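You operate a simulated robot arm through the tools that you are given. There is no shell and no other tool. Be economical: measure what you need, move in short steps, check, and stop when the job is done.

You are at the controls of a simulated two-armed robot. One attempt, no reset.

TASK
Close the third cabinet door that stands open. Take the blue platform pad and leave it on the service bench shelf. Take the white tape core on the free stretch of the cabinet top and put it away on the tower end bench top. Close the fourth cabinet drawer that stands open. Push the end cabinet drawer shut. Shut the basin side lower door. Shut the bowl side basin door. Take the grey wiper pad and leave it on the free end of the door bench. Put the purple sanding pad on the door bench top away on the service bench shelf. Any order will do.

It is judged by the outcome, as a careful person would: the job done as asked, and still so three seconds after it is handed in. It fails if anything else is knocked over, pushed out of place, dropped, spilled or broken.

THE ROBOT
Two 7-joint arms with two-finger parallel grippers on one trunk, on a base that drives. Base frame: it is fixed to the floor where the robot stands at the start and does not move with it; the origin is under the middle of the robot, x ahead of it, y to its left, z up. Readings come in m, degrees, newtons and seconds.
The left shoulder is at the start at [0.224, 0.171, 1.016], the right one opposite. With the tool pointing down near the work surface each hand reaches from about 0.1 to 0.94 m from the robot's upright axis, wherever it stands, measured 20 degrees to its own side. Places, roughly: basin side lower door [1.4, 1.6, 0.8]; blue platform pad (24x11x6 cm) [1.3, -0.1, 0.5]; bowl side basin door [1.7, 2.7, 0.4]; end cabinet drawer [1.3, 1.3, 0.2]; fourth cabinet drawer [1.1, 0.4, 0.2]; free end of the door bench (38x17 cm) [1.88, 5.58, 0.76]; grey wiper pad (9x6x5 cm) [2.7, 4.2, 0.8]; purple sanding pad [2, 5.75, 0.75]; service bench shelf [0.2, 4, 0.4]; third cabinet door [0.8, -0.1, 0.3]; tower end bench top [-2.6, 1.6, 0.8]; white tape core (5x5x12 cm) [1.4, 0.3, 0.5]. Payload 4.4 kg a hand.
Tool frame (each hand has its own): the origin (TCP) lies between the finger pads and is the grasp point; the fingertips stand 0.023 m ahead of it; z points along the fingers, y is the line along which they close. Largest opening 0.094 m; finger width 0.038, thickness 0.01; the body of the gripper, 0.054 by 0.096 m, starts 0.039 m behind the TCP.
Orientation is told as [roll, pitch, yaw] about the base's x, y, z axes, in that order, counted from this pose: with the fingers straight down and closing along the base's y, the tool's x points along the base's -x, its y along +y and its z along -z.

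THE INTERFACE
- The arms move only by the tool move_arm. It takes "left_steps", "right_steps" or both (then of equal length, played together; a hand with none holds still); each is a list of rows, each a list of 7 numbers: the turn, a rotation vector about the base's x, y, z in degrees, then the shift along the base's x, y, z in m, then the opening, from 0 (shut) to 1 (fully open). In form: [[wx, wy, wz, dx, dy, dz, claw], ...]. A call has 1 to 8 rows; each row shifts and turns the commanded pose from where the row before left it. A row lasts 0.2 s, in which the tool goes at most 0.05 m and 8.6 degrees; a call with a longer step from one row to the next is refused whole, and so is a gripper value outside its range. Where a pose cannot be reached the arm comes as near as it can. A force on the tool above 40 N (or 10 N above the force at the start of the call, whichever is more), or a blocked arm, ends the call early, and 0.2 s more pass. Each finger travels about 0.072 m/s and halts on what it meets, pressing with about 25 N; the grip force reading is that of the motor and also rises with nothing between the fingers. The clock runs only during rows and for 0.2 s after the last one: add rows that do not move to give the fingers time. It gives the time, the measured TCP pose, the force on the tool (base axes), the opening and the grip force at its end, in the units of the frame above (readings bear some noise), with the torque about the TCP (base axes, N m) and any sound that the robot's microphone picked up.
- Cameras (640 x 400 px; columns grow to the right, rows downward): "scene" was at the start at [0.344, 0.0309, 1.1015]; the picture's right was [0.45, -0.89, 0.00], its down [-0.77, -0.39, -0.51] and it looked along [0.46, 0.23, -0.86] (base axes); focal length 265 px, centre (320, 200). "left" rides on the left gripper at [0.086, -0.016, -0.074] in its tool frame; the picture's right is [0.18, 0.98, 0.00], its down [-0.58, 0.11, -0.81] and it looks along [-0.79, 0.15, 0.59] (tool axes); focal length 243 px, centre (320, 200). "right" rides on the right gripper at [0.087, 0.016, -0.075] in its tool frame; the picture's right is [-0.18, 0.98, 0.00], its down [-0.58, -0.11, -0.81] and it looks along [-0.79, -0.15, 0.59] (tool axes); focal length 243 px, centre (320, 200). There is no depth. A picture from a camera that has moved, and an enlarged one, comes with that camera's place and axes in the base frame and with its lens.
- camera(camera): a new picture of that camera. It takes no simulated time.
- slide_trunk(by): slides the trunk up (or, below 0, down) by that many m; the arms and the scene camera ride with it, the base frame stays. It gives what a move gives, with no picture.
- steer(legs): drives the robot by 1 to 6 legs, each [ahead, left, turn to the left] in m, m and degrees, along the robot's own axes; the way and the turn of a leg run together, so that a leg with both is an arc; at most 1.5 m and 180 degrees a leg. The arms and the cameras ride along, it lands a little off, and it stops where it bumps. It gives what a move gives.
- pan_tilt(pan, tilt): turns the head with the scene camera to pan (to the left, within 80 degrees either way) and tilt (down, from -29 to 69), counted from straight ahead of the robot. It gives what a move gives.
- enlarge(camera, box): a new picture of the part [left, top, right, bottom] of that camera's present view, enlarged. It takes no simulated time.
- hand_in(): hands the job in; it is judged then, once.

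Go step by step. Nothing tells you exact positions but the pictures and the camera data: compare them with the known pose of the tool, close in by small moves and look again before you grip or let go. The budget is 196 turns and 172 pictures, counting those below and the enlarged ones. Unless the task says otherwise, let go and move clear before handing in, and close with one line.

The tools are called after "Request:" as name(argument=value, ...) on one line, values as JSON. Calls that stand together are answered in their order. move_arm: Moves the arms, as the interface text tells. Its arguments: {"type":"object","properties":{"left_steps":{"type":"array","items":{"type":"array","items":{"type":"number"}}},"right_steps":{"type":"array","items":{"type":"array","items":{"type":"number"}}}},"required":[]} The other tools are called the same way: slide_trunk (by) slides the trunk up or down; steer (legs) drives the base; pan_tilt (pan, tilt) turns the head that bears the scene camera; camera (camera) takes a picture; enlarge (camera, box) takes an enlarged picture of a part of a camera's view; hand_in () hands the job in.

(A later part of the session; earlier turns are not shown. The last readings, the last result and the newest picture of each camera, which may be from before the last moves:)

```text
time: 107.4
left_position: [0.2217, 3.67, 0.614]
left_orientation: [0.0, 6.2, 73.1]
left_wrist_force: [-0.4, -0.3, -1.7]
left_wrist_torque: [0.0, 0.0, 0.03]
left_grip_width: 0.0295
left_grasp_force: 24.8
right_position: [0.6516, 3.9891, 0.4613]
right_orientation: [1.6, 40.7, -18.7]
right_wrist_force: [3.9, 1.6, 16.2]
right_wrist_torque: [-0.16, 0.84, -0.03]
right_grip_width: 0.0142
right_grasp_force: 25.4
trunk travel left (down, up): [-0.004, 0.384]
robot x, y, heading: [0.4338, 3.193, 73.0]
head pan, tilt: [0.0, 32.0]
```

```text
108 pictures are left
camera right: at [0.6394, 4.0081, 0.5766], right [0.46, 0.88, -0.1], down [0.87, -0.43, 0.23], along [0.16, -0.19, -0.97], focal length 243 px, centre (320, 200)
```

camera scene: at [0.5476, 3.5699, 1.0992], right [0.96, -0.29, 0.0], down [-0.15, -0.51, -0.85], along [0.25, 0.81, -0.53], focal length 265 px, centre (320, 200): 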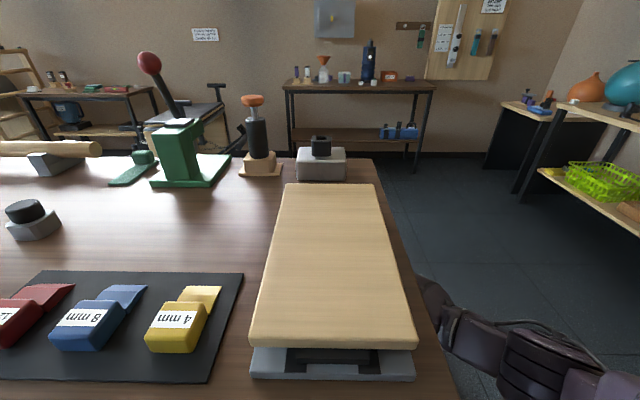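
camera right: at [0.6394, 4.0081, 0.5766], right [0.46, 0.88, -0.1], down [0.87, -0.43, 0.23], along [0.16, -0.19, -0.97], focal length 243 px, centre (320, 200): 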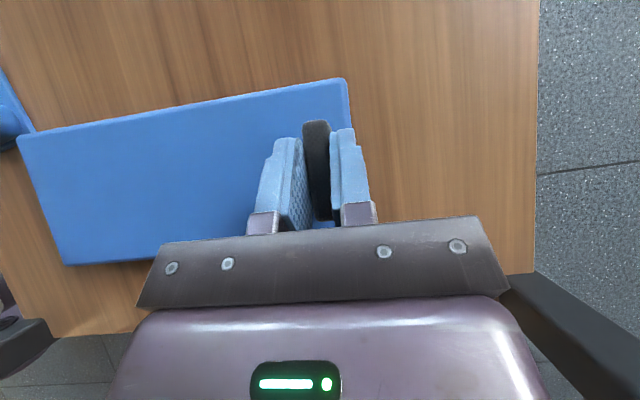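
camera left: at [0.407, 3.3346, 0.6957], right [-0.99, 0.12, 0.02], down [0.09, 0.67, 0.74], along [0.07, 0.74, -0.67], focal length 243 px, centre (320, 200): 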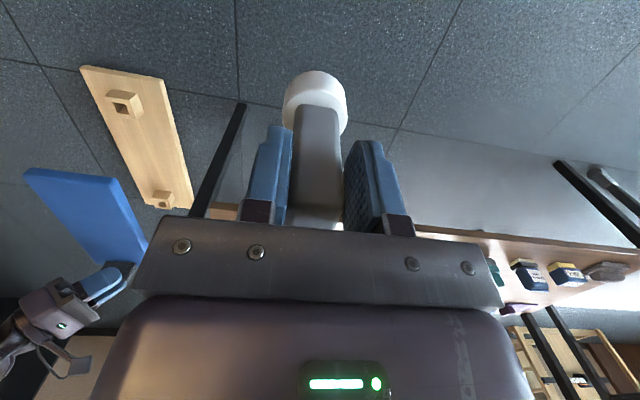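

Contact with the shelf (16 N up). Checking the corner near the blue tool before releasing.

Request:
enlarge(camera="right", box=[0, 40, 160, 280])

```text
1.67 times, centred on (80, 160) of right
camera zoom: at [0.6394, 4.0081, 0.5766], right [0.46, 0.88, -0.1], down [0.87, -0.43, 0.23], along [0.16, -0.19, -0.97], focal length 404 px, centre (720, 267)
```

zoom: 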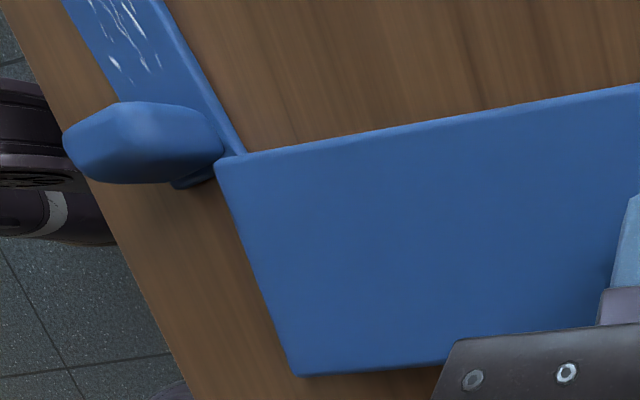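

The pad's corner may overlap the flat tool. I'll lift slightly, shift 3.5 cm toward the shelf's end, and lower again.

Request:
move_arm(right_steps=[[0, 0, 0, 0, 0, 0.028, 0], [0, 0, 0, 0.0175, -0.003, 0, 0], [0, 0, 0, 0.0175, -0.003, 0, 0], [0, 0, 0, 0, 0, -0.018, 0], [0, 0, 0, 0, 0, -0.01, 0], [0, 0, 0, 0, 0, 0, 0]])

Request:
enlarge(camera="right", box=[0, 40, 160, 280])

Request:
camera(camera="right")

```text
time: 108.8
left_position: [0.2219, 3.6715, 0.6137]
left_orientation: [0.0, 6.0, 73.1]
left_wrist_force: [-0.2, 0.4, -0.5]
left_wrist_torque: [-0.04, 0.03, 0.02]
left_grip_width: 0.0294
left_grasp_force: 24.9
right_position: [0.687, 3.9848, 0.461]
right_orientation: [1.5, 40.7, -18.8]
right_wrist_force: [3.0, -4.8, 18.6]
right_wrist_torque: [-0.27, 0.87, 0.0]
right_grip_width: 0.0137
right_grasp_force: 25.1
trunk travel left (down, up): [-0.004, 0.384]
robot x, y, heading: [0.4341, 3.1907, 72.7]
head pan, tilt: [0.0, 32.0]
```

```text
1.67 times, centred on (80, 160) of right
camera zoom: at [0.6752, 4.0025, 0.5763], right [0.46, 0.88, -0.1], down [0.87, -0.43, 0.23], along [0.16, -0.19, -0.97], focal length 404 px, centre (720, 267)
```

zoom: 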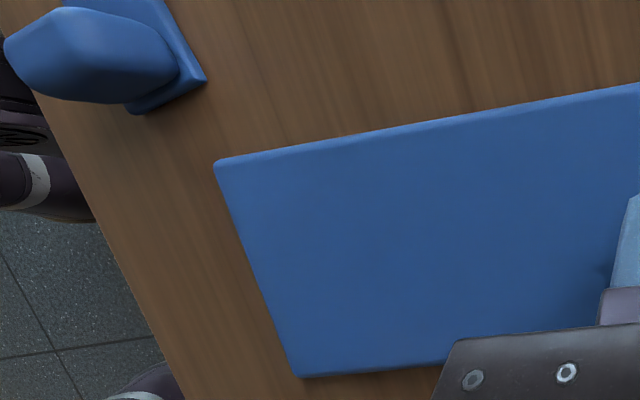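

```text
105 pictures are left
camera right: at [0.6752, 4.0025, 0.5763], right [0.46, 0.88, -0.1], down [0.87, -0.43, 0.23], along [0.16, -0.19, -0.97], focal length 243 px, centre (320, 200)
```

right: 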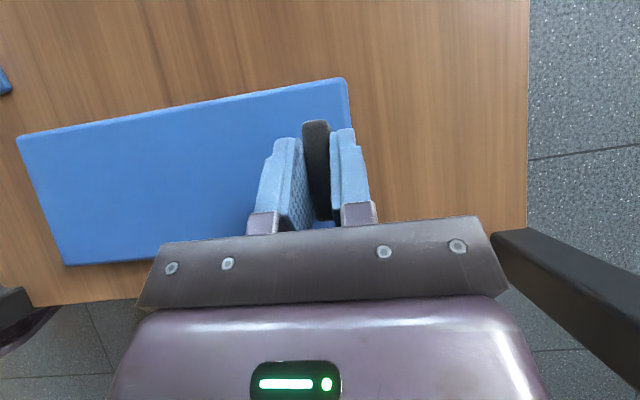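

Clear of the tool and flat on the shelf. Opening and withdrawing along the tool axis.

Request:
move_arm(right_steps=[[0, 0, 0, 0, 0, -0.001, 0.45], [0, 0, 0, 0, 0, 0, 0.45], [0, 0, 0, 0, 0, 0, 0.45], [0, 0, 0, 0.026, -0.009, 0.033, 0.45], [0, 0, 0, 0.026, -0.009, 0.033, 0.45]])

Request:
camera(camera="right")

```text
time: 110.0
left_position: [0.2215, 3.6709, 0.6115]
left_orientation: [-0.1, 6.2, 73.1]
left_wrist_force: [0.0, -0.2, -1.3]
left_wrist_torque: [0.0, -0.03, -0.01]
left_grip_width: 0.0296
left_grasp_force: 25.1
right_position: [0.7383, 3.9634, 0.5256]
right_orientation: [1.3, 40.5, -18.8]
right_wrist_force: [-0.9, 0.4, 0.7]
right_wrist_torque: [0.02, -0.02, -0.03]
right_grip_width: 0.0425
right_grasp_force: 0.1
trunk travel left (down, up): [-0.004, 0.384]
robot x, y, heading: [0.4365, 3.1928, 73.1]
head pan, tilt: [0.0, 32.0]
```

```text
104 pictures are left
camera right: at [0.7252, 3.983, 0.6398], right [0.46, 0.88, -0.1], down [0.87, -0.43, 0.23], along [0.16, -0.2, -0.97], focal length 243 px, centre (320, 200)
```

right: 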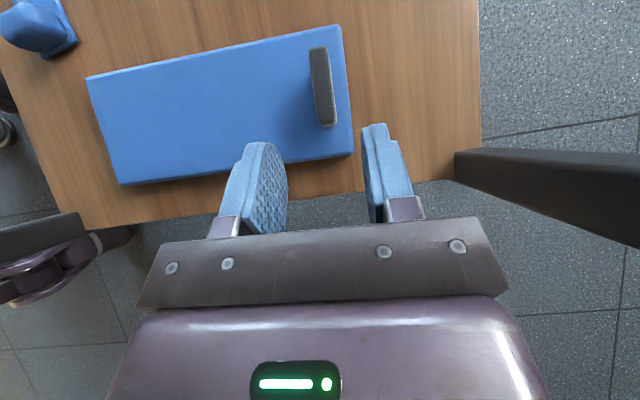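

Pad placed properly. Withdrawing right and back, then looking toward the grey wiper pad's area.

Request:
steer(legs=[[0, -0.26, 0], [-0.55, 0, 0]])

Request:
slide_trunk(by=0.1)

Request:
pan_tilt(pan=-30, tilt=18)

Request:
camera(camera="scene")

```text
time: 115.6
left_position: [0.3094, 3.071, 0.6115]
left_orientation: [-0.1, 6.3, 72.7]
left_wrist_force: [0.3, 0.3, -1.0]
left_wrist_torque: [0.0, -0.02, 0.01]
left_grip_width: 0.0294
left_grasp_force: 24.9
right_position: [0.8264, 3.3599, 0.5253]
right_orientation: [1.3, 40.5, -19.2]
right_wrist_force: [-0.1, -0.7, 0.1]
right_wrist_torque: [0.03, 0.03, -0.03]
right_grip_width: 0.0424
right_grasp_force: 0.0
trunk travel left (down, up): [-0.004, 0.384]
robot x, y, heading: [0.5151, 2.5916, 72.6]
head pan, tilt: [0.0, 32.0]
```

```text
time: 116.9
left_position: [0.3092, 3.0712, 0.7096]
left_orientation: [-0.1, 6.4, 72.7]
left_wrist_force: [0.8, 0.2, -1.4]
left_wrist_torque: [-0.04, -0.01, -0.03]
left_grip_width: 0.0298
left_grasp_force: 24.7
right_position: [0.8276, 3.3599, 0.6233]
right_orientation: [1.0, 40.5, -19.6]
right_wrist_force: [0.5, 0.4, 0.3]
right_wrist_torque: [-0.01, 0.02, 0.0]
right_grip_width: 0.0422
right_grasp_force: 0.0
trunk travel left (down, up): [-0.104, 0.284]
robot x, y, heading: [0.5157, 2.5869, 72.8]
head pan, tilt: [0.0, 32.0]
```

```text
time: 117.9
left_position: [0.3094, 3.0701, 0.7115]
left_orientation: [0.0, 6.2, 72.7]
left_wrist_force: [0.2, -0.9, -0.8]
left_wrist_torque: [-0.07, -0.01, 0.0]
left_grip_width: 0.0295
left_grasp_force: 25.6
right_position: [0.8278, 3.3593, 0.6252]
right_orientation: [1.3, 40.6, -19.3]
right_wrist_force: [-0.7, -0.1, -0.8]
right_wrist_torque: [0.0, 0.03, 0.0]
right_grip_width: 0.0423
right_grasp_force: 0.1
trunk travel left (down, up): [-0.104, 0.284]
robot x, y, heading: [0.5179, 2.5913, 72.6]
head pan, tilt: [-30.0, 18.0]
```

```text
103 pictures are left
camera scene: at [0.6527, 2.8684, 1.2438], right [0.68, -0.74, 0.0], down [-0.23, -0.21, -0.95], along [0.7, 0.64, -0.31], focal length 265 px, centre (320, 200)
```

scene: 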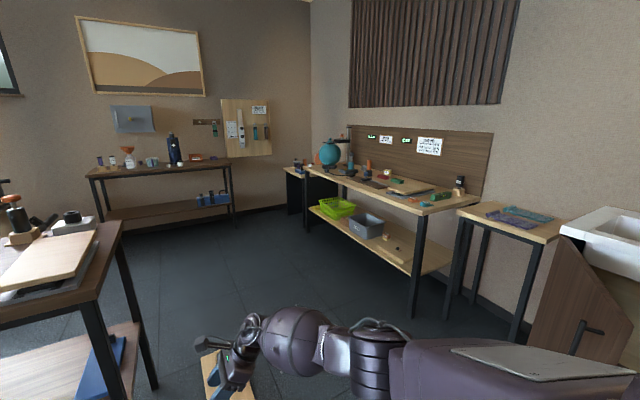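

Enlarging the globe bench (wiper pad) and the back bench (door bench).

Request:
enlarge(camera="scene", box=[300, 130, 480, 242])

Request:
enlarge(camera="scene", box=[80, 100, 260, 212])

```text
3.56 times, centred on (390, 186) of scene
camera zoom: at [0.6527, 2.8684, 1.2438], right [0.68, -0.74, 0.0], down [-0.23, -0.21, -0.95], along [0.7, 0.64, -0.31], focal length 941 px, centre (71, 250)
```

zoom: 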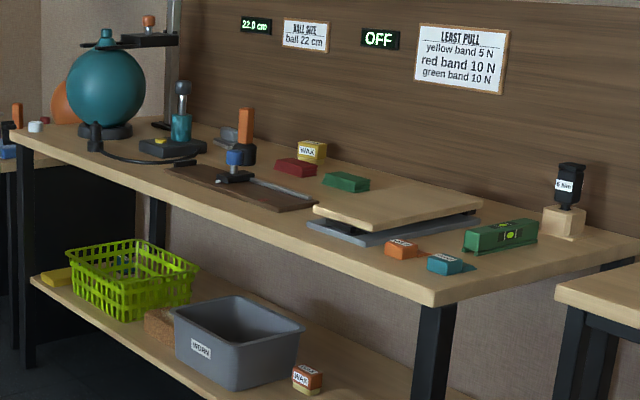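

```text
3.56 times, centred on (170, 156) of scene
camera zoom: at [0.6527, 2.8684, 1.2438], right [0.68, -0.74, 0.0], down [-0.23, -0.21, -0.95], along [0.7, 0.64, -0.31], focal length 941 px, centre (853, 356)
```

zoom: 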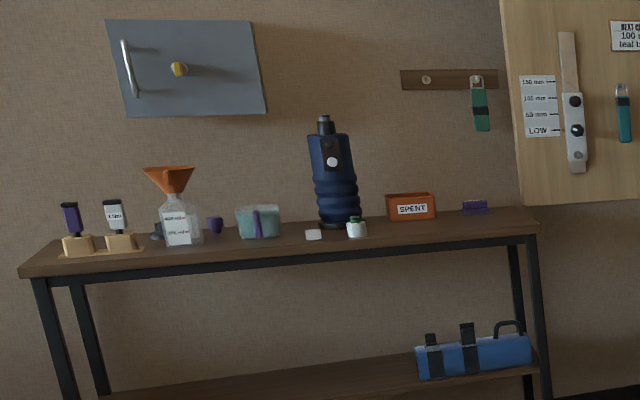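

Wiper pad seems to be the grey wedge at the back of the globe bench; purple pad at the right end of the back (door) bench. I'll first deliver the tape core; restoring the right hand to a neutral pose and turning toward −x.

Request:
move_arm(right_steps=[[-2.46, -7.82, 0, -0.01, -0.03, 0.01, 0.8], [-2.46, -7.82, 0, -0.01, -0.03, 0.01, 1], [-2.46, -7.82, 0, -0.01, -0.03, 0.01, 1], [-2.46, -7.82, 0, -0.01, -0.03, 0.01, 1], [-2.46, -7.82, 0, -0.01, -0.03, 0.01, 1], [0, 0, 8.5, 0, -0.02, 0.01, 1], [0, 0, 8.5, 0, 0, 0.01, 1], [0, 0, 8.5, 0, 0, 0.01, 1]])

Request:
move_arm(right_steps=[[0, 0, 8.5, 0.02, -0.01, 0, 1], [0, 0, 8.5, 0.02, -0.01, 0, 1], [0, 0, 8.5, 0.02, -0.01, 0, 1], [0, 0, 8.5, 0.02, -0.01, 0, 1], [0, 0, 8.5, 0.02, -0.01, 0, 1], [0, 0, 8.5, 0.02, -0.01, 0, 1], [0, 0, 8.5, 0, 0, 0, 1], [0, 0, 6.5, 0, 0, 0, 1]])

Request:
steer(legs=[[0.15, 0, 0], [0, 0, 110]])

Request:
pan_tilt(pan=15, tilt=18)

Request:
camera(camera="scene")

```text
time: 119.7
left_position: [0.3096, 3.0711, 0.7119]
left_orientation: [-0.1, 6.1, 72.7]
left_wrist_force: [-0.5, 0.3, -0.9]
left_wrist_torque: [-0.02, 0.02, -0.03]
left_grip_width: 0.0297
left_grasp_force: 24.6
right_position: [0.7775, 3.19, 0.7054]
right_orientation: [2.4, -0.5, 6.8]
right_wrist_force: [0.3, -0.2, 0.2]
right_wrist_torque: [-0.02, 0.01, 0.0]
right_grip_width: 0.0939
right_grasp_force: 0.0
trunk travel left (down, up): [-0.104, 0.284]
robot x, y, heading: [0.5164, 2.5918, 72.4]
head pan, tilt: [-30.0, 18.0]
```

```text
time: 121.5
left_position: [0.3077, 3.0713, 0.7117]
left_orientation: [-0.1, 6.1, 72.7]
left_wrist_force: [-0.2, -0.1, -1.1]
left_wrist_torque: [0.0, -0.02, 0.03]
left_grip_width: 0.0295
left_grasp_force: 24.7
right_position: [0.897, 3.1298, 0.706]
right_orientation: [2.4, -0.4, 72.8]
right_wrist_force: [0.5, -0.2, 0.6]
right_wrist_torque: [0.01, -0.03, 0.0]
right_grip_width: 0.0939
right_grasp_force: 0.1
trunk travel left (down, up): [-0.104, 0.284]
robot x, y, heading: [0.5171, 2.5887, 72.3]
head pan, tilt: [-30.0, 18.0]
```

```text
time: 127.5
left_position: [0.1825, 2.371, 0.712]
left_orientation: [-0.1, 6.2, -176.7]
left_wrist_force: [0.1, 0.1, -1.1]
left_wrist_torque: [0.0, 0.01, 0.0]
left_grip_width: 0.0297
left_grasp_force: 25.0
right_position: [-0.0804, 2.8996, 0.7061]
right_orientation: [2.4, -0.4, -176.8]
right_wrist_force: [0.0, -0.2, -0.2]
right_wrist_torque: [0.0, 0.01, -0.01]
right_grip_width: 0.094
right_grasp_force: 0.0
trunk travel left (down, up): [-0.104, 0.284]
robot x, y, heading: [0.5589, 2.7342, -176.8]
head pan, tilt: [-30.0, 18.0]
```

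```text
time: 128.6
left_position: [0.1821, 2.3707, 0.7115]
left_orientation: [-0.1, 6.2, -176.8]
left_wrist_force: [0.3, 0.5, -0.9]
left_wrist_torque: [0.03, -0.02, -0.01]
left_grip_width: 0.0296
left_grasp_force: 24.8
right_position: [-0.0807, 2.9008, 0.7057]
right_orientation: [2.5, -0.4, -176.7]
right_wrist_force: [-0.2, -0.4, 0.4]
right_wrist_torque: [0.01, -0.03, -0.03]
right_grip_width: 0.094
right_grasp_force: 0.0
trunk travel left (down, up): [-0.104, 0.284]
robot x, y, heading: [0.5594, 2.7309, -177.2]
head pan, tilt: [15.0, 18.0]
```

```text
100 pictures are left
camera scene: at [0.2482, 2.6916, 1.2439], right [-0.31, 0.95, 0.0], down [0.29, 0.1, -0.95], along [-0.9, -0.3, -0.31], focal length 265 px, centre (320, 200)
```

scene: 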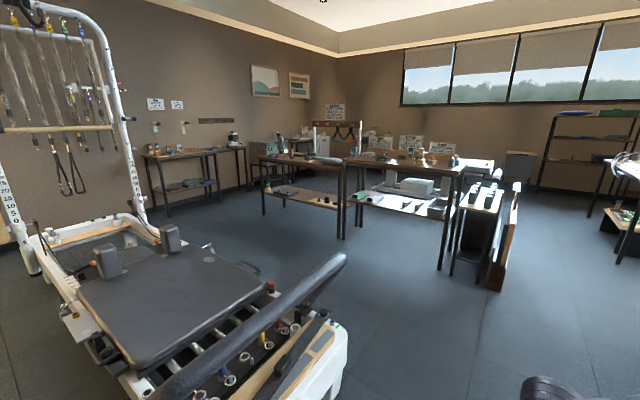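

The target bench is the dark table near (305,160). Enlarging it.

Request:
enlarge(camera="scene", box=[220, 110, 520, 298])

```text
2.13 times, centred on (370, 204) of scene
camera zoom: at [0.2482, 2.6916, 1.2439], right [-0.31, 0.95, 0.0], down [0.29, 0.1, -0.95], along [-0.9, -0.3, -0.31], focal length 563 px, centre (214, 192)
```

zoom: 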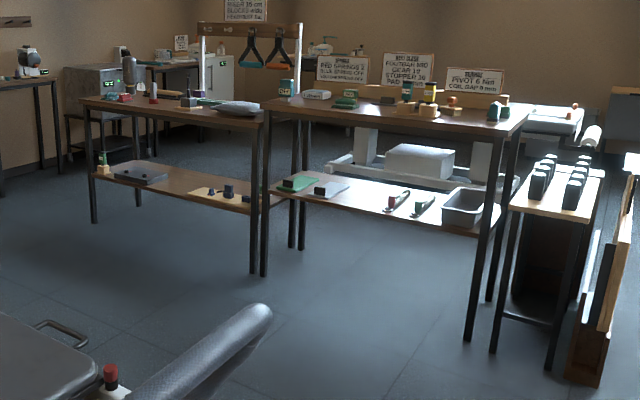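

Bench front runs from (−2.21,2.09) to (−2.58,0.96), facing heading ~162° approach. I'll tuck the right hand, then drive around the machine's near end.

Request:
move_arm(right_steps=[[0, 0, 0, 0.045, 0, 0, 1], [0, 0, 0, 0.045, 0, 0, 1], [0, 0, 0, 0.045, 0, 0, 1], [0, 0, 0, 0.045, 0, 0, 1]])

Request:
steer(legs=[[0, -0.3, 0], [1.4, 0, 0], [0, 0, -21], [0.25, 0, 0], [0, 0.6, 0]])

Request:
camera(camera="scene")

```text
time: 129.6
left_position: [0.1826, 2.3706, 0.7106]
left_orientation: [-0.2, 6.1, -176.8]
left_wrist_force: [-0.4, 0.0, -1.1]
left_wrist_torque: [0.0, -0.01, -0.01]
left_grip_width: 0.0297
left_grasp_force: 24.4
right_position: [0.1018, 2.9002, 0.7051]
right_orientation: [2.5, -0.4, -176.7]
right_wrist_force: [-0.3, -0.5, 0.0]
right_wrist_torque: [-0.02, 0.03, 0.03]
right_grip_width: 0.0939
right_grasp_force: 0.1
trunk travel left (down, up): [-0.104, 0.284]
robot x, y, heading: [0.5591, 2.7319, -177.0]
head pan, tilt: [15.0, 18.0]
```

```text
time: 147.3
left_position: [-1.772, 2.2556, 0.7131]
left_orientation: [0.0, 6.2, 162.4]
left_wrist_force: [0.4, 0.2, -0.5]
left_wrist_torque: [0.0, 0.0, 0.0]
left_grip_width: 0.0296
left_grasp_force: 25.1
right_position: [-1.6602, 2.7792, 0.7034]
right_orientation: [2.5, -0.4, 162.4]
right_wrist_force: [-0.3, 0.5, -0.8]
right_wrist_torque: [0.02, -0.03, 0.03]
right_grip_width: 0.0938
right_grasp_force: 0.0
trunk travel left (down, up): [-0.104, 0.284]
robot x, y, heading: [-1.292, 2.4557, 162.4]
head pan, tilt: [15.0, 18.0]
```

```text
98 pictures are left
camera scene: at [-1.5979, 2.532, 1.2439], right [0.05, 1.0, 0.0], down [0.31, -0.01, -0.95], along [-0.95, 0.04, -0.31], focal length 265 px, centre (320, 200)
```

scene: 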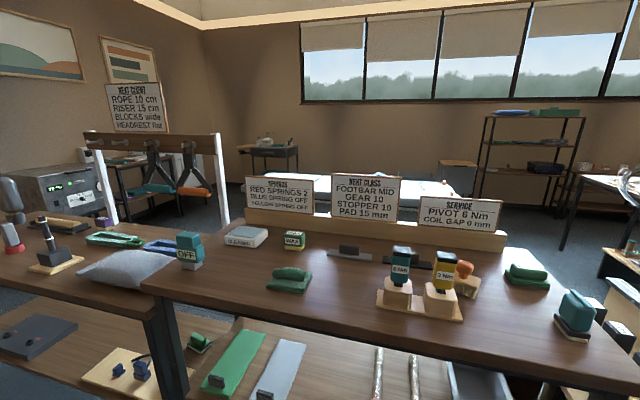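

On track; continue left along the bench front.

Request:
steer(legs=[[0, 1.0, 0]])

Request:
pan_tilt(pan=0, tilt=35)

Request:
camera(camera="scene")

```text
time: 156.5
left_position: [-2.0725, 1.2841, 0.7108]
left_orientation: [-0.1, 6.1, 163.1]
left_wrist_force: [0.3, -1.2, 0.1]
left_wrist_torque: [0.02, 0.02, -0.01]
left_grip_width: 0.0298
left_grasp_force: 25.1
right_position: [-1.9663, 1.8099, 0.7041]
right_orientation: [2.4, -0.4, 163.1]
right_wrist_force: [-0.5, -0.6, 0.7]
right_wrist_torque: [-0.04, -0.02, 0.03]
right_grip_width: 0.0937
right_grasp_force: 0.1
trunk travel left (down, up): [-0.104, 0.284]
robot x, y, heading: [-1.5928, 1.4924, 163.2]
head pan, tilt: [15.0, 18.0]
```

```text
time: 157.3
left_position: [-2.0721, 1.284, 0.7118]
left_orientation: [0.0, 6.1, 163.0]
left_wrist_force: [1.2, 0.5, 0.1]
left_wrist_torque: [0.0, -0.03, 0.05]
left_grip_width: 0.0293
left_grasp_force: 25.1
right_position: [-1.9665, 1.8103, 0.7032]
right_orientation: [2.5, -0.4, 163.1]
right_wrist_force: [0.0, 0.5, -0.1]
right_wrist_torque: [0.01, 0.02, -0.02]
right_grip_width: 0.0939
right_grasp_force: 0.1
trunk travel left (down, up): [-0.104, 0.284]
robot x, y, heading: [-1.5916, 1.4985, 162.9]
head pan, tilt: [0.0, 35.0]
```

```text
97 pictures are left
camera scene: at [-1.891, 1.5859, 1.2168], right [0.29, 0.96, 0.0], down [0.55, -0.17, -0.82], along [-0.78, 0.24, -0.57], focal length 265 px, centre (320, 200)
```

scene: 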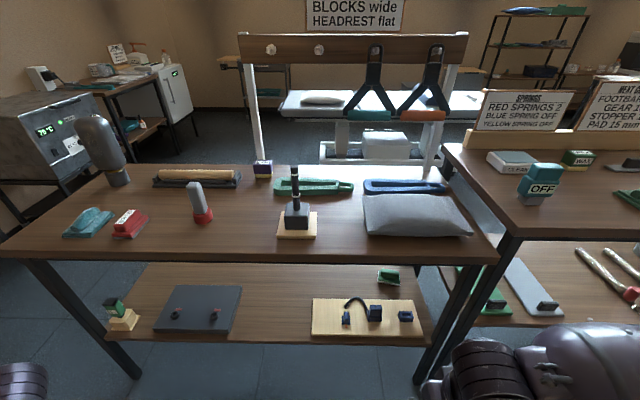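

Free spot for the core on the bench top: between the red core and the black tool, about (−2.47,1.54), top z≈0.76. Raising the trunk so the core clears, then driving closer.

Request:
slide_trunk(by=0.22)

Request:
steer(legs=[[0.12, 0, 0]])

Request:
move_arm(left_steps=[[0, 0, 0, -0.03, 0.02, 0, 0], [0.6, 2, 0, -0.035, 0.02, 0, 0], [0.6, 2, 0, -0.035, 0.02, 0, 0], [0.6, 2, 0, -0.035, 0.02, 0, 0], [0, 0, 0, -0.035, 0.02, 0, 0], [0, 0, 0, -0.035, 0.02, 0, 0]])

Request:
camera(camera="scene")

Request:
camera(camera="left")

```text
time: 159.7
left_position: [-2.0722, 1.2852, 0.9301]
left_orientation: [-0.1, 6.2, 163.0]
left_wrist_force: [0.9, -0.6, -0.8]
left_wrist_torque: [-0.02, -0.01, -0.01]
left_grip_width: 0.0298
left_grasp_force: 25.0
right_position: [-1.9668, 1.8105, 0.9226]
right_orientation: [2.5, -0.3, 163.1]
right_wrist_force: [-0.4, 0.8, -0.2]
right_wrist_torque: [-0.01, -0.01, 0.0]
right_grip_width: 0.094
right_grasp_force: 0.1
trunk travel left (down, up): [-0.324, 0.064]
robot x, y, heading: [-1.5914, 1.4962, 162.9]
head pan, tilt: [0.0, 35.0]
```

```text
time: 160.9
left_position: [-2.1855, 1.3197, 0.9306]
left_orientation: [-0.1, 6.4, 162.9]
left_wrist_force: [-0.4, -0.7, -1.4]
left_wrist_torque: [0.0, -0.05, -0.01]
left_grip_width: 0.0295
left_grasp_force: 25.6
right_position: [-2.0799, 1.8456, 0.923]
right_orientation: [2.4, -0.3, 163.0]
right_wrist_force: [0.0, 0.7, -1.0]
right_wrist_torque: [-0.03, -0.03, -0.02]
right_grip_width: 0.0938
right_grasp_force: 0.1
trunk travel left (down, up): [-0.324, 0.064]
robot x, y, heading: [-1.7078, 1.5273, 163.0]
head pan, tilt: [0.0, 35.0]
```

```text
time: 162.3
left_position: [-2.3916, 1.4415, 0.9314]
left_orientation: [0.1, 0.0, 163.0]
left_wrist_force: [-1.0, 0.9, -1.7]
left_wrist_torque: [-0.02, -0.02, -0.04]
left_grip_width: 0.0293
left_grasp_force: 25.3
right_position: [-2.0787, 1.8463, 0.9237]
right_orientation: [2.5, -0.4, 163.0]
right_wrist_force: [-0.1, 0.8, -0.9]
right_wrist_torque: [-0.01, 0.03, 0.01]
right_grip_width: 0.0939
right_grasp_force: 0.0
trunk travel left (down, up): [-0.324, 0.064]
robot x, y, heading: [-1.7079, 1.5302, 163.1]
head pan, tilt: [0.0, 35.0]
```

```text
96 pictures are left
camera scene: at [-1.8457, 1.5732, 1.4611], right [0.29, 0.96, 0.0], down [0.55, -0.17, -0.82], along [-0.78, 0.24, -0.57], focal length 265 px, centre (320, 200)
```

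scene: 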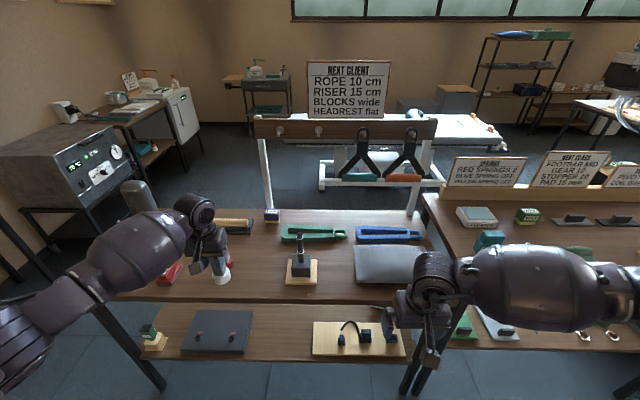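

```text
95 pictures are left
camera left: at [-2.3033, 1.43, 1.0064], right [-0.11, -0.99, 0.0], down [-0.59, 0.07, 0.81], along [-0.8, 0.09, -0.59], focal length 243 px, centre (320, 200)
```

left: 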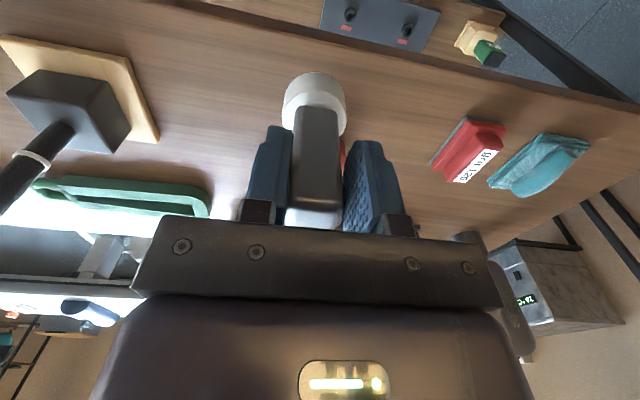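

Tabletop z≈0.766. Moving the core sideways then forward above the free spot (−2.465,1.538).

Request:
move_arm(left_steps=[[0, 0, 0, 0.01, 0.034, 0, 0], [0, 0, 0, 0.01, 0.034, 0, 0], [0, 0, 0, -0.0465, 0.014, 0, 0], [0, 0, 0, -0.0465, 0.014, 0, 0], [0, 0, 0, 0, 0, -0.03, 0], [0, 0, 0, 0, 0, -0.02, 0]])

Request:
camera(camera="scene")

Request:
camera(camera="left")

```text
time: 163.7
left_position: [-2.4642, 1.5354, 0.881]
left_orientation: [0.1, -0.2, 162.9]
left_wrist_force: [-0.3, -0.7, -1.3]
left_wrist_torque: [-0.03, -0.03, 0.02]
left_grip_width: 0.0295
left_grasp_force: 24.5
right_position: [-2.0786, 1.8458, 0.9225]
right_orientation: [2.5, -0.4, 163.0]
right_wrist_force: [-0.5, 0.3, -0.1]
right_wrist_torque: [-0.02, 0.02, 0.02]
right_grip_width: 0.0938
right_grasp_force: 0.1
trunk travel left (down, up): [-0.324, 0.064]
robot x, y, heading: [-1.7042, 1.5285, 163.0]
head pan, tilt: [0.0, 35.0]
```

```text
94 pictures are left
camera scene: at [-1.8452, 1.5732, 1.4612], right [0.29, 0.96, 0.0], down [0.55, -0.17, -0.82], along [-0.78, 0.24, -0.57], focal length 265 px, centre (320, 200)
```

scene: 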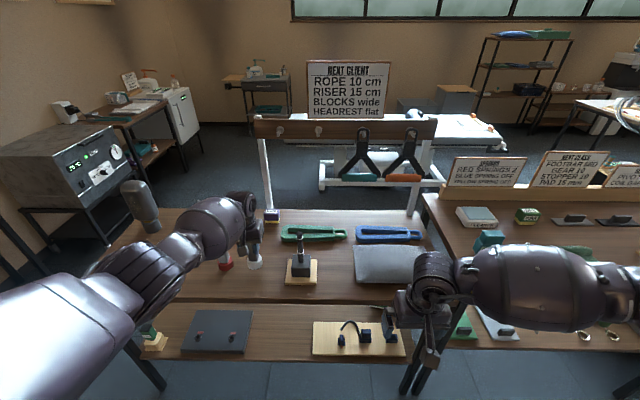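

```text
93 pictures are left
camera left: at [-2.3755, 1.5255, 0.9567], right [-0.11, -0.99, 0.0], down [-0.59, 0.07, 0.81], along [-0.8, 0.09, -0.59], focal length 243 px, centre (320, 200)
```

left: 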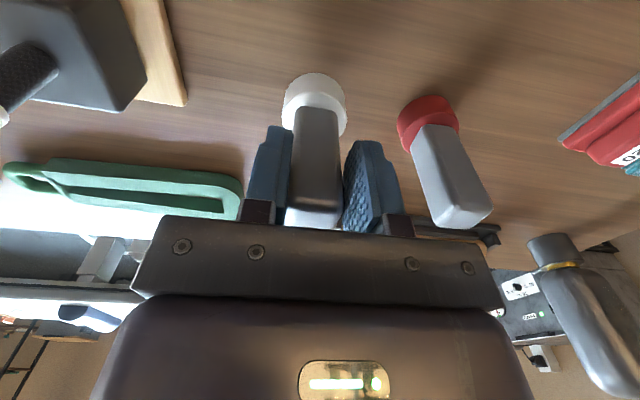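

Slightly close to the red core; shifting 2 cm away, then lowering until contact.

Request:
move_arm(left_steps=[[0, 0, 0, 0.007, 0.018, 0, 0], [0, 0, 0, 0, 0, -0.018, 0], [0, 0, 0, 0, 0, -0.006, 0], [0, 0, 0, 0, 0, -0.003, 0], [0, 0, 0, 0, 0, 0, 0]])

Request:
camera(camera="left")

```text
time: 164.9
left_position: [-2.4547, 1.5527, 0.861]
left_orientation: [0.0, -0.6, 162.9]
left_wrist_force: [-9.6, -1.6, 32.4]
left_wrist_torque: [-0.08, 1.05, 0.06]
left_grip_width: 0.0298
left_grasp_force: 25.1
right_position: [-2.0774, 1.8447, 0.9248]
right_orientation: [2.5, -0.5, 163.0]
right_wrist_force: [0.0, 0.0, -0.7]
right_wrist_torque: [-0.02, 0.01, 0.01]
right_grip_width: 0.0941
right_grasp_force: 0.1
trunk travel left (down, up): [-0.324, 0.064]
robot x, y, heading: [-1.706, 1.5275, 163.0]
head pan, tilt: [0.0, 35.0]
```

```text
92 pictures are left
camera left: at [-2.3668, 1.5424, 0.9342], right [-0.11, -0.99, 0.0], down [-0.58, 0.06, 0.81], along [-0.81, 0.09, -0.58], focal length 243 px, centre (320, 200)
```

left: 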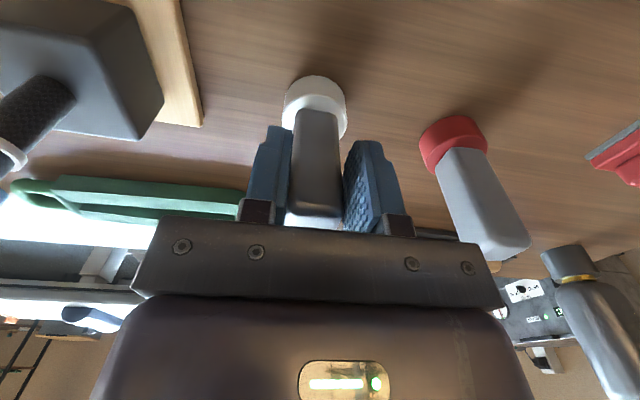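

Core stands on the bench (32 N). Easing up 3 mm, opening, and rising.

Request:
move_arm(left_steps=[[0, 0, 0, 0, 0, 0.003, 0], [0, 0, 0, 0, 0, 0, 0.6], [0, 0, 0, 0, 0, 0, 0.6], [0, 0, 0, 0, 0, 0, 0.6], [0, 0, 0, 0, 0, 0.02, 0.6], [0, 0, 0, 0, 0, 0.04, 0.6], [0, 0, 0, 0, 0, 0.04, 0.6], [0, 0, 0, 0.04, -0.012, 0, 0.6]])

Request:
move_arm(left_steps=[[0, 0, 0, 0.04, -0.012, 0, 0.6], [0, 0, 0, 0.04, -0.012, 0, 0.6], [0, 0, 0, 0.04, -0.02, 0, 0.6], [0, 0, 0, 0.04, -0.02, 0, 0.6], [0, 0, 0, 0.035, -0.03, 0, 0.6], [0, 0, 0, 0.03, -0.035, 0, 0.6]])

Request:
camera(camera="scene")

```text
time: 166.7
left_position: [-2.482, 1.5687, 0.9371]
left_orientation: [0.0, 0.1, 163.0]
left_wrist_force: [0.1, 0.4, 0.2]
left_wrist_torque: [0.05, 0.02, 0.0]
left_grip_width: 0.0564
left_grasp_force: 0.0
left hand out of reach, approached as far as the arm can: row 5, 6, 7, 8
right_position: [-2.0781, 1.8454, 0.9231]
right_orientation: [2.5, -0.3, 163.0]
right_wrist_force: [-0.3, 0.1, -0.1]
right_wrist_torque: [-0.02, -0.02, 0.01]
right_grip_width: 0.094
right_grasp_force: 0.1
trunk travel left (down, up): [-0.324, 0.064]
robot x, y, heading: [-1.7057, 1.529, 163.0]
head pan, tilt: [0.0, 35.0]
```

```text
time: 168.1
left_position: [-2.4656, 1.5122, 0.8524]
left_orientation: [-0.1, 0.2, 163.0]
left_wrist_force: [0.2, 0.0, 1.2]
left_wrist_torque: [0.0, 0.01, -0.02]
left_grip_width: 0.0563
left_grasp_force: 0.7
left hand out of reach, approached as far as the arm can: row 1, 2, 3, 4, 5, 6
right_position: [-2.0784, 1.845, 0.9243]
right_orientation: [2.4, -0.2, 162.9]
right_wrist_force: [0.2, 0.7, 1.1]
right_wrist_torque: [-0.01, -0.01, 0.01]
right_grip_width: 0.0943
right_grasp_force: 0.0
trunk travel left (down, up): [-0.324, 0.064]
robot x, y, heading: [-1.7064, 1.529, 162.9]
head pan, tilt: [0.0, 35.0]
```

```text
91 pictures are left
camera scene: at [-1.8454, 1.5716, 1.4612], right [0.29, 0.96, 0.0], down [0.55, -0.17, -0.82], along [-0.78, 0.24, -0.57], focal length 265 px, centre (320, 200)
```

scene: 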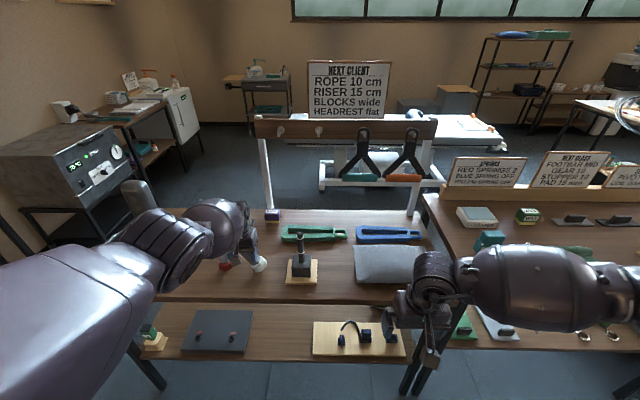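

The arm hit a joint limit and swerved back down; the core may have been disturbed. Looking closely.

Request:
camera(camera="left")

Request:
enlarge(camera="scene", box=[190, 190, 340, 310])

```text
90 pictures are left
camera left: at [-2.3773, 1.502, 0.9278], right [-0.11, -0.99, 0.0], down [-0.59, 0.07, 0.81], along [-0.8, 0.09, -0.59], focal length 243 px, centre (320, 200)
```

left: 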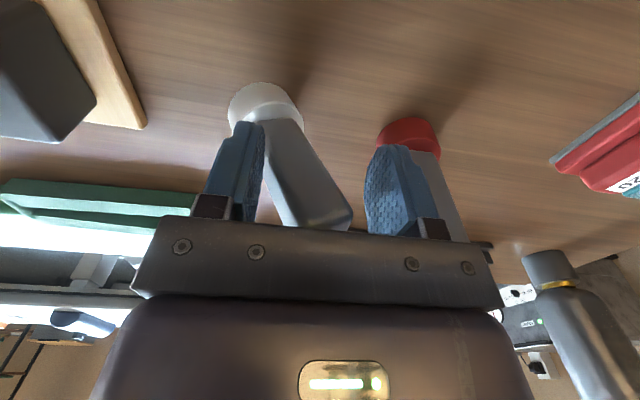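

```text
3.33 times, centred on (265, 250) of scene
camera zoom: at [-1.8454, 1.5716, 1.4612], right [0.29, 0.96, 0.0], down [0.55, -0.17, -0.82], along [-0.78, 0.24, -0.57], focal length 882 px, centre (503, 33)
```

zoom: 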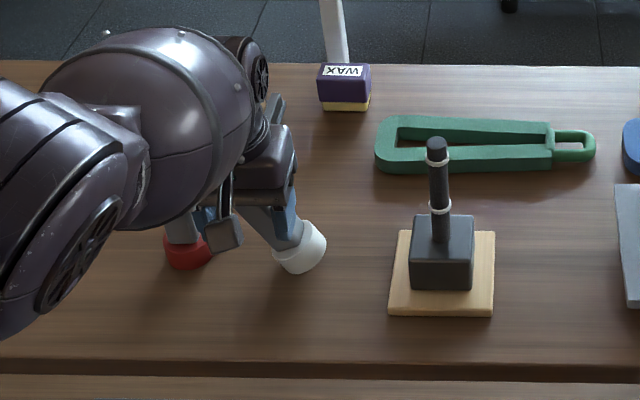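

The core is leaning on one finger. Closing the gripper should clamp it and bring it upright again.

Request:
move_arm(left_steps=[[0, 0, 0, 0, 0, 0, 0.3], [0, 0, 0, 0, 0, 0, 0.1], [0, 0, 0, 0, 0, 0, 0], [0, 0, 0, 0, 0, 0, 0], [0, 0, 0, 0, 0, 0, 0]])

Request:
camera(camera="left")

Request:
enlarge(camera="scene", box=[190, 190, 340, 310])

```text
time: 169.3
left_position: [-2.4645, 1.5161, 0.8572]
left_orientation: [0.1, -0.4, 162.9]
left_wrist_force: [-2.4, 7.8, 24.7]
left_wrist_torque: [1.08, 0.7, -0.13]
left_grip_width: 0.0412
left_grasp_force: 24.7
right_position: [-2.0765, 1.846, 0.9243]
right_orientation: [2.6, -0.4, 162.9]
right_wrist_force: [0.8, 0.3, 0.0]
right_wrist_torque: [-0.03, 0.0, 0.02]
right_grip_width: 0.0942
right_grasp_force: 0.0
trunk travel left (down, up): [-0.324, 0.064]
robot x, y, heading: [-1.705, 1.5317, 162.8]
head pan, tilt: [0.0, 35.0]
```

```text
88 pictures are left
camera left: at [-2.377, 1.5045, 0.9316], right [-0.11, -0.99, 0.0], down [-0.58, 0.07, 0.81], along [-0.8, 0.09, -0.59], focal length 243 px, centre (320, 200)
```

left: 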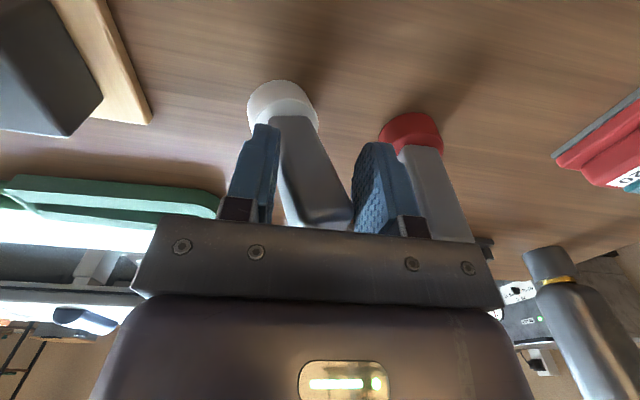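

```text
3.33 times, centred on (265, 250) of scene
camera zoom: at [-1.8427, 1.573, 1.4616], right [0.29, 0.96, 0.0], down [0.55, -0.17, -0.82], along [-0.78, 0.24, -0.57], focal length 882 px, centre (503, 33)
```

zoom: 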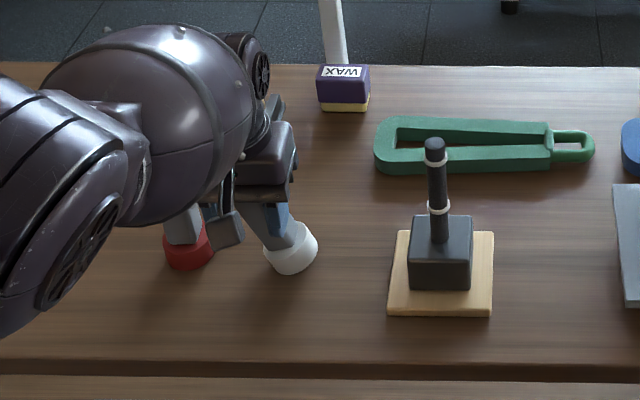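

Nearly upright, still wedged. I'll use the trunk to lift 2 cm so the fingers can align it fully.

Request:
slide_trunk(by=0.02)

Request:
camera(camera="left")

```text
time: 169.9
left_position: [-2.4627, 1.5129, 0.871]
left_orientation: [0.1, 0.1, 163.1]
left_wrist_force: [0.6, 0.8, -1.4]
left_wrist_torque: [0.01, -0.03, 0.02]
left_grip_width: 0.0296
left_grasp_force: 25.0
right_position: [-2.0788, 1.8456, 0.9429]
right_orientation: [2.5, -0.4, 163.0]
right_wrist_force: [0.5, 0.4, 0.4]
right_wrist_torque: [0.01, -0.01, -0.01]
right_grip_width: 0.0938
right_grasp_force: 0.1
trunk travel left (down, up): [-0.344, 0.044]
robot x, y, heading: [-1.7068, 1.5305, 162.8]
head pan, tilt: [0.0, 35.0]
```

```text
86 pictures are left
camera left: at [-2.3759, 1.502, 0.9474], right [-0.11, -0.99, 0.0], down [-0.59, 0.07, 0.81], along [-0.8, 0.09, -0.59], focal length 243 px, centre (320, 200)
```

left: 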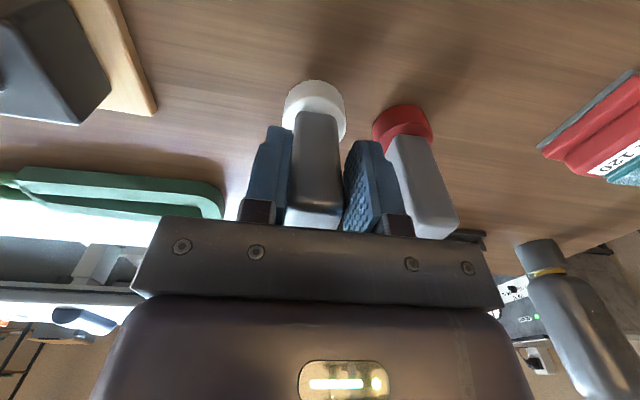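

The core is upright and regripped; the red core has not moved. Lifting a bit more, shifting the base right 5 cm for space, then lowering with the trunk.

Request:
slide_trunk(by=0.02)

Request:
steer(legs=[[0, -0.045, 0]])

Request:
slide_trunk(by=-0.022)

Request:
camera(camera="left")

```text
time: 170.6
left_position: [-2.4647, 1.5125, 0.8931]
left_orientation: [0.1, 0.0, 163.0]
left_wrist_force: [-0.4, 0.6, -0.8]
left_wrist_torque: [-0.04, -0.05, -0.02]
left_grip_width: 0.0297
left_grasp_force: 25.2
right_position: [-2.0786, 1.8451, 0.963]
right_orientation: [2.3, -0.4, 163.0]
right_wrist_force: [0.3, 1.4, -0.3]
right_wrist_torque: [-0.04, 0.0, -0.01]
right_grip_width: 0.0938
right_grasp_force: 0.0
trunk travel left (down, up): [-0.364, 0.024]
robot x, y, heading: [-1.7057, 1.5266, 162.9]
head pan, tilt: [0.0, 35.0]
```

```text
time: 171.7
left_position: [-2.4527, 1.5556, 0.8934]
left_orientation: [-0.1, -0.1, 163.0]
left_wrist_force: [-0.6, 0.7, 0.4]
left_wrist_torque: [0.0, -0.06, 0.0]
left_grip_width: 0.0294
left_grasp_force: 24.7
right_position: [-2.0652, 1.8872, 0.9643]
right_orientation: [2.5, -0.3, 163.0]
right_wrist_force: [0.3, 0.5, 0.0]
right_wrist_torque: [0.0, 0.0, 0.04]
right_grip_width: 0.0941
right_grasp_force: 0.0
trunk travel left (down, up): [-0.364, 0.024]
robot x, y, heading: [-1.6929, 1.5719, 162.8]
head pan, tilt: [0.0, 35.0]
```

```text
time: 172.4
left_position: [-2.4515, 1.5543, 0.8732]
left_orientation: [0.1, -0.2, 163.0]
left_wrist_force: [0.9, 0.1, -0.5]
left_wrist_torque: [-0.01, -0.02, -0.01]
left_grip_width: 0.0293
left_grasp_force: 24.7
right_position: [-2.0663, 1.8886, 0.9422]
right_orientation: [2.4, -0.5, 163.0]
right_wrist_force: [0.1, -0.4, 0.3]
right_wrist_torque: [0.0, -0.01, 0.02]
right_grip_width: 0.0937
right_grasp_force: 0.1
trunk travel left (down, up): [-0.342, 0.046]
robot x, y, heading: [-1.6925, 1.5721, 163.0]
head pan, tilt: [0.0, 35.0]
```

```text
85 pictures are left
camera left: at [-2.3634, 1.5447, 0.9473], right [-0.11, -0.99, 0.0], down [-0.59, 0.07, 0.81], along [-0.8, 0.09, -0.59], focal length 243 px, centre (320, 200)
```

left: 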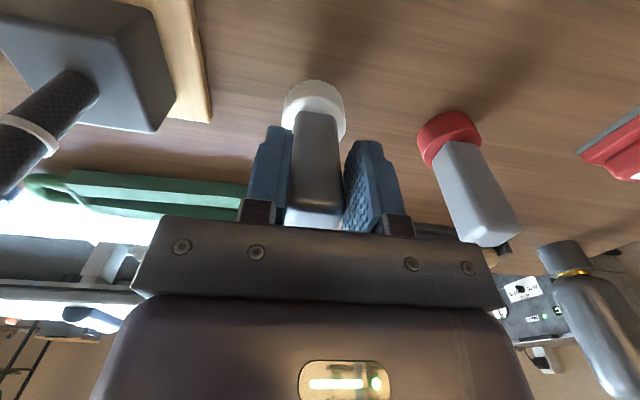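

Good spacing. Lowering by small trunk steps until contact.

Request:
slide_trunk(by=-0.007)

Request:
slide_trunk(by=-0.003)

Request:
slide_trunk(by=-0.003)

```text
time: 172.9
left_position: [-2.4513, 1.5561, 0.8641]
left_orientation: [0.0, -0.2, 163.0]
left_wrist_force: [0.1, 0.8, -0.7]
left_wrist_torque: [0.0, -0.03, 0.03]
left_grip_width: 0.0297
left_grasp_force: 25.1
right_position: [-2.0653, 1.8883, 0.9339]
right_orientation: [2.4, -0.5, 163.0]
right_wrist_force: [0.5, 0.4, -0.3]
right_wrist_torque: [0.01, 0.03, 0.0]
right_grip_width: 0.0937
right_grasp_force: 0.1
trunk travel left (down, up): [-0.335, 0.053]
robot x, y, heading: [-1.6926, 1.5686, 162.8]
head pan, tilt: [0.0, 35.0]
```

```text
time: 173.5
left_position: [-2.4509, 1.5554, 0.8608]
left_orientation: [0.1, 0.0, 163.0]
left_wrist_force: [0.1, -0.4, 0.5]
left_wrist_torque: [0.02, -0.06, -0.02]
left_grip_width: 0.0298
left_grasp_force: 24.7
right_position: [-2.0651, 1.8886, 0.931]
right_orientation: [2.4, -0.4, 163.1]
right_wrist_force: [-0.1, -0.6, 0.1]
right_wrist_torque: [-0.05, -0.01, 0.03]
right_grip_width: 0.094
right_grasp_force: 0.1
trunk travel left (down, up): [-0.332, 0.056]
robot x, y, heading: [-1.6898, 1.5731, 162.8]
head pan, tilt: [0.0, 35.0]
```

```text
time: 174.0
left_position: [-2.4526, 1.556, 0.8614]
left_orientation: [-0.1, -0.3, 163.0]
left_wrist_force: [2.8, -0.9, 17.1]
left_wrist_torque: [-0.21, -0.37, -0.01]
left_grip_width: 0.0298
left_grasp_force: 25.4
right_position: [-2.0648, 1.8872, 0.9304]
right_orientation: [2.4, -0.6, 163.0]
right_wrist_force: [0.6, -0.1, -0.3]
right_wrist_torque: [0.0, -0.03, 0.01]
right_grip_width: 0.0939
right_grasp_force: 0.1
trunk travel left (down, up): [-0.329, 0.059]
robot x, y, heading: [-1.6922, 1.5681, 163.0]
head pan, tilt: [0.0, 35.0]
```

In contact (17 N). Opening the fingers only, then lifting by the trunk.

Request:
move_arm(left_steps=[[0, 0, 0, 0, 0, 0, 0.6], [0, 0, 0, 0, 0, 0, 0.6], [0, 0, 0, 0, 0, 0, 0.6]])

Request:
slide_trunk(by=0.056)

Request:
camera(camera="left")

```text
time: 174.8
left_position: [-2.4508, 1.5545, 0.8591]
left_orientation: [0.0, -0.1, 163.0]
left_wrist_force: [0.2, -0.7, 0.3]
left_wrist_torque: [0.0, 0.0, -0.01]
left_grip_width: 0.0563
left_grasp_force: 0.1
right_position: [-2.0662, 1.8879, 0.9281]
right_orientation: [2.4, -0.4, 163.0]
right_wrist_force: [0.0, 0.0, 1.0]
right_wrist_torque: [0.01, 0.04, 0.0]
right_grip_width: 0.094
right_grasp_force: 0.0
trunk travel left (down, up): [-0.329, 0.059]
robot x, y, heading: [-1.6917, 1.574, 162.9]
head pan, tilt: [0.0, 35.0]
```

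```text
time: 175.8
left_position: [-2.4525, 1.5557, 0.9142]
left_orientation: [0.1, 0.0, 163.0]
left_wrist_force: [0.3, 0.3, -0.6]
left_wrist_torque: [0.01, -0.02, 0.01]
left_grip_width: 0.0563
left_grasp_force: 0.0
right_position: [-2.0651, 1.8885, 0.9845]
right_orientation: [2.4, -0.4, 163.1]
right_wrist_force: [0.8, 0.4, 0.2]
right_wrist_torque: [0.0, -0.02, 0.01]
right_grip_width: 0.0939
right_grasp_force: 0.2
trunk travel left (down, up): [-0.385, 0.003]
robot x, y, heading: [-1.6907, 1.5754, 162.9]
head pan, tilt: [0.0, 35.0]
```

```text
84 pictures are left
camera left: at [-2.3637, 1.5448, 0.9892], right [-0.11, -0.99, 0.0], down [-0.59, 0.07, 0.81], along [-0.8, 0.09, -0.59], focal length 243 px, centre (320, 200)
```

left: 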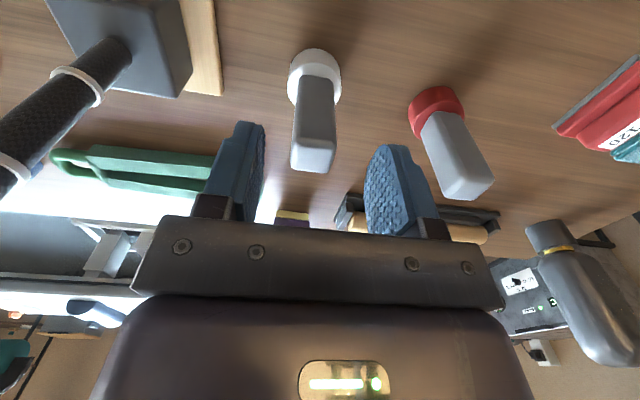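

Core stands free. Backing straight away.

Request:
steer(legs=[[-0.35, 0, 0]])

Request:
camera(camera="scene")

```text
time: 178.0
left_position: [-2.1247, 1.459, 0.9163]
left_orientation: [0.0, -0.2, 162.4]
left_wrist_force: [-0.7, -0.4, -0.4]
left_wrist_torque: [0.0, 0.02, 0.0]
left_grip_width: 0.0561
left_grasp_force: 0.0
right_position: [-1.7357, 1.789, 0.9857]
right_orientation: [2.4, -0.5, 162.7]
right_wrist_force: [-0.1, -0.6, -0.8]
right_wrist_torque: [0.01, 0.0, 0.02]
right_grip_width: 0.094
right_grasp_force: 0.1
trunk travel left (down, up): [-0.385, 0.003]
robot x, y, heading: [-1.3647, 1.4695, 162.6]
head pan, tilt: [0.0, 35.0]
stopped in leg 1: the robot was blocked; the commanded pose is now the measured one
```

```text
83 pictures are left
camera scene: at [-1.5022, 1.5133, 1.5219], right [0.3, 0.95, 0.0], down [0.55, -0.17, -0.82], along [-0.78, 0.25, -0.57], focal length 265 px, centre (320, 200)
```

scene: 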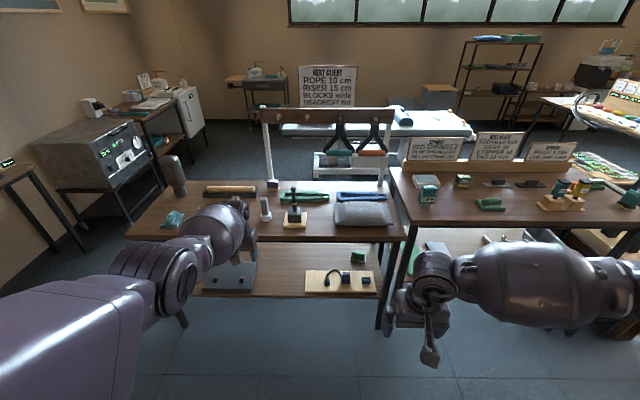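

Core stands well. The base just touched the machine behind; easing forward, then retracting the left arm for travel.

Request:
steer(legs=[[0.06, 0, 0]])

Request:
slide_trunk(by=-0.15)

Request:
move_arm(left_steps=[[0, 0, 0, 0.04, -0.0135, 0.02, 0.3], [0, 0, 0, 0.04, -0.0135, 0.02, 0], [0, 0, 0, 0.04, -0.0135, 0.0, 0], [0, 0, 0, 0.04, -0.0135, 0, 0], [0, 0, 0, 0.04, -0.0135, 0, 0], [0, 0, 0, 0.04, -0.0135, 0, 0]])

```text
time: 179.0
left_position: [-2.1825, 1.4772, 0.9131]
left_orientation: [0.0, 0.0, 162.7]
left_wrist_force: [0.1, -0.3, 0.0]
left_wrist_torque: [-0.02, -0.03, -0.02]
left_grip_width: 0.0567
left_grasp_force: 0.1
right_position: [-1.7942, 1.8073, 0.9838]
right_orientation: [2.3, -0.4, 162.6]
right_wrist_force: [-0.5, 1.2, -0.4]
right_wrist_torque: [-0.01, -0.05, 0.0]
right_grip_width: 0.0939
right_grasp_force: 0.0
trunk travel left (down, up): [-0.385, 0.003]
robot x, y, heading: [-1.4218, 1.4863, 162.4]
head pan, tilt: [0.0, 35.0]
```

```text
time: 180.8
left_position: [-2.1544, 1.4678, 0.6843]
left_orientation: [0.1, 6.8, 162.6]
left_wrist_force: [-0.1, 0.5, 0.2]
left_wrist_torque: [0.0, 0.0, -0.01]
left_grip_width: 0.0564
left_grasp_force: 0.0
right_position: [-1.7932, 1.8069, 0.8357]
right_orientation: [2.4, -0.6, 162.6]
right_wrist_force: [0.3, 0.1, 0.1]
right_wrist_torque: [0.02, 0.0, 0.04]
right_grip_width: 0.0937
right_grasp_force: 0.0
trunk travel left (down, up): [-0.235, 0.153]
robot x, y, heading: [-1.4217, 1.4901, 162.4]
head pan, tilt: [0.0, 35.0]
```

```text
time: 182.2
left_position: [-2.0938, 1.4446, 0.595]
left_orientation: [0.0, 7.0, 162.6]
left_wrist_force: [-0.4, 0.0, -0.1]
left_wrist_torque: [-0.06, -0.02, -0.05]
left_grip_width: 0.0002
left_grasp_force: 25.1
left hand out of reach, approached as far as the arm can: row 1, 2, 3, 4, 5, 6
right_position: [-1.7934, 1.8056, 0.8356]
right_orientation: [2.4, -0.4, 162.5]
right_wrist_force: [0.4, -0.1, -0.3]
right_wrist_torque: [-0.05, 0.0, -0.03]
right_grip_width: 0.0942
right_grasp_force: 0.1
trunk travel left (down, up): [-0.235, 0.153]
robot x, y, heading: [-1.4211, 1.4885, 162.4]
head pan, tilt: [0.0, 35.0]
```

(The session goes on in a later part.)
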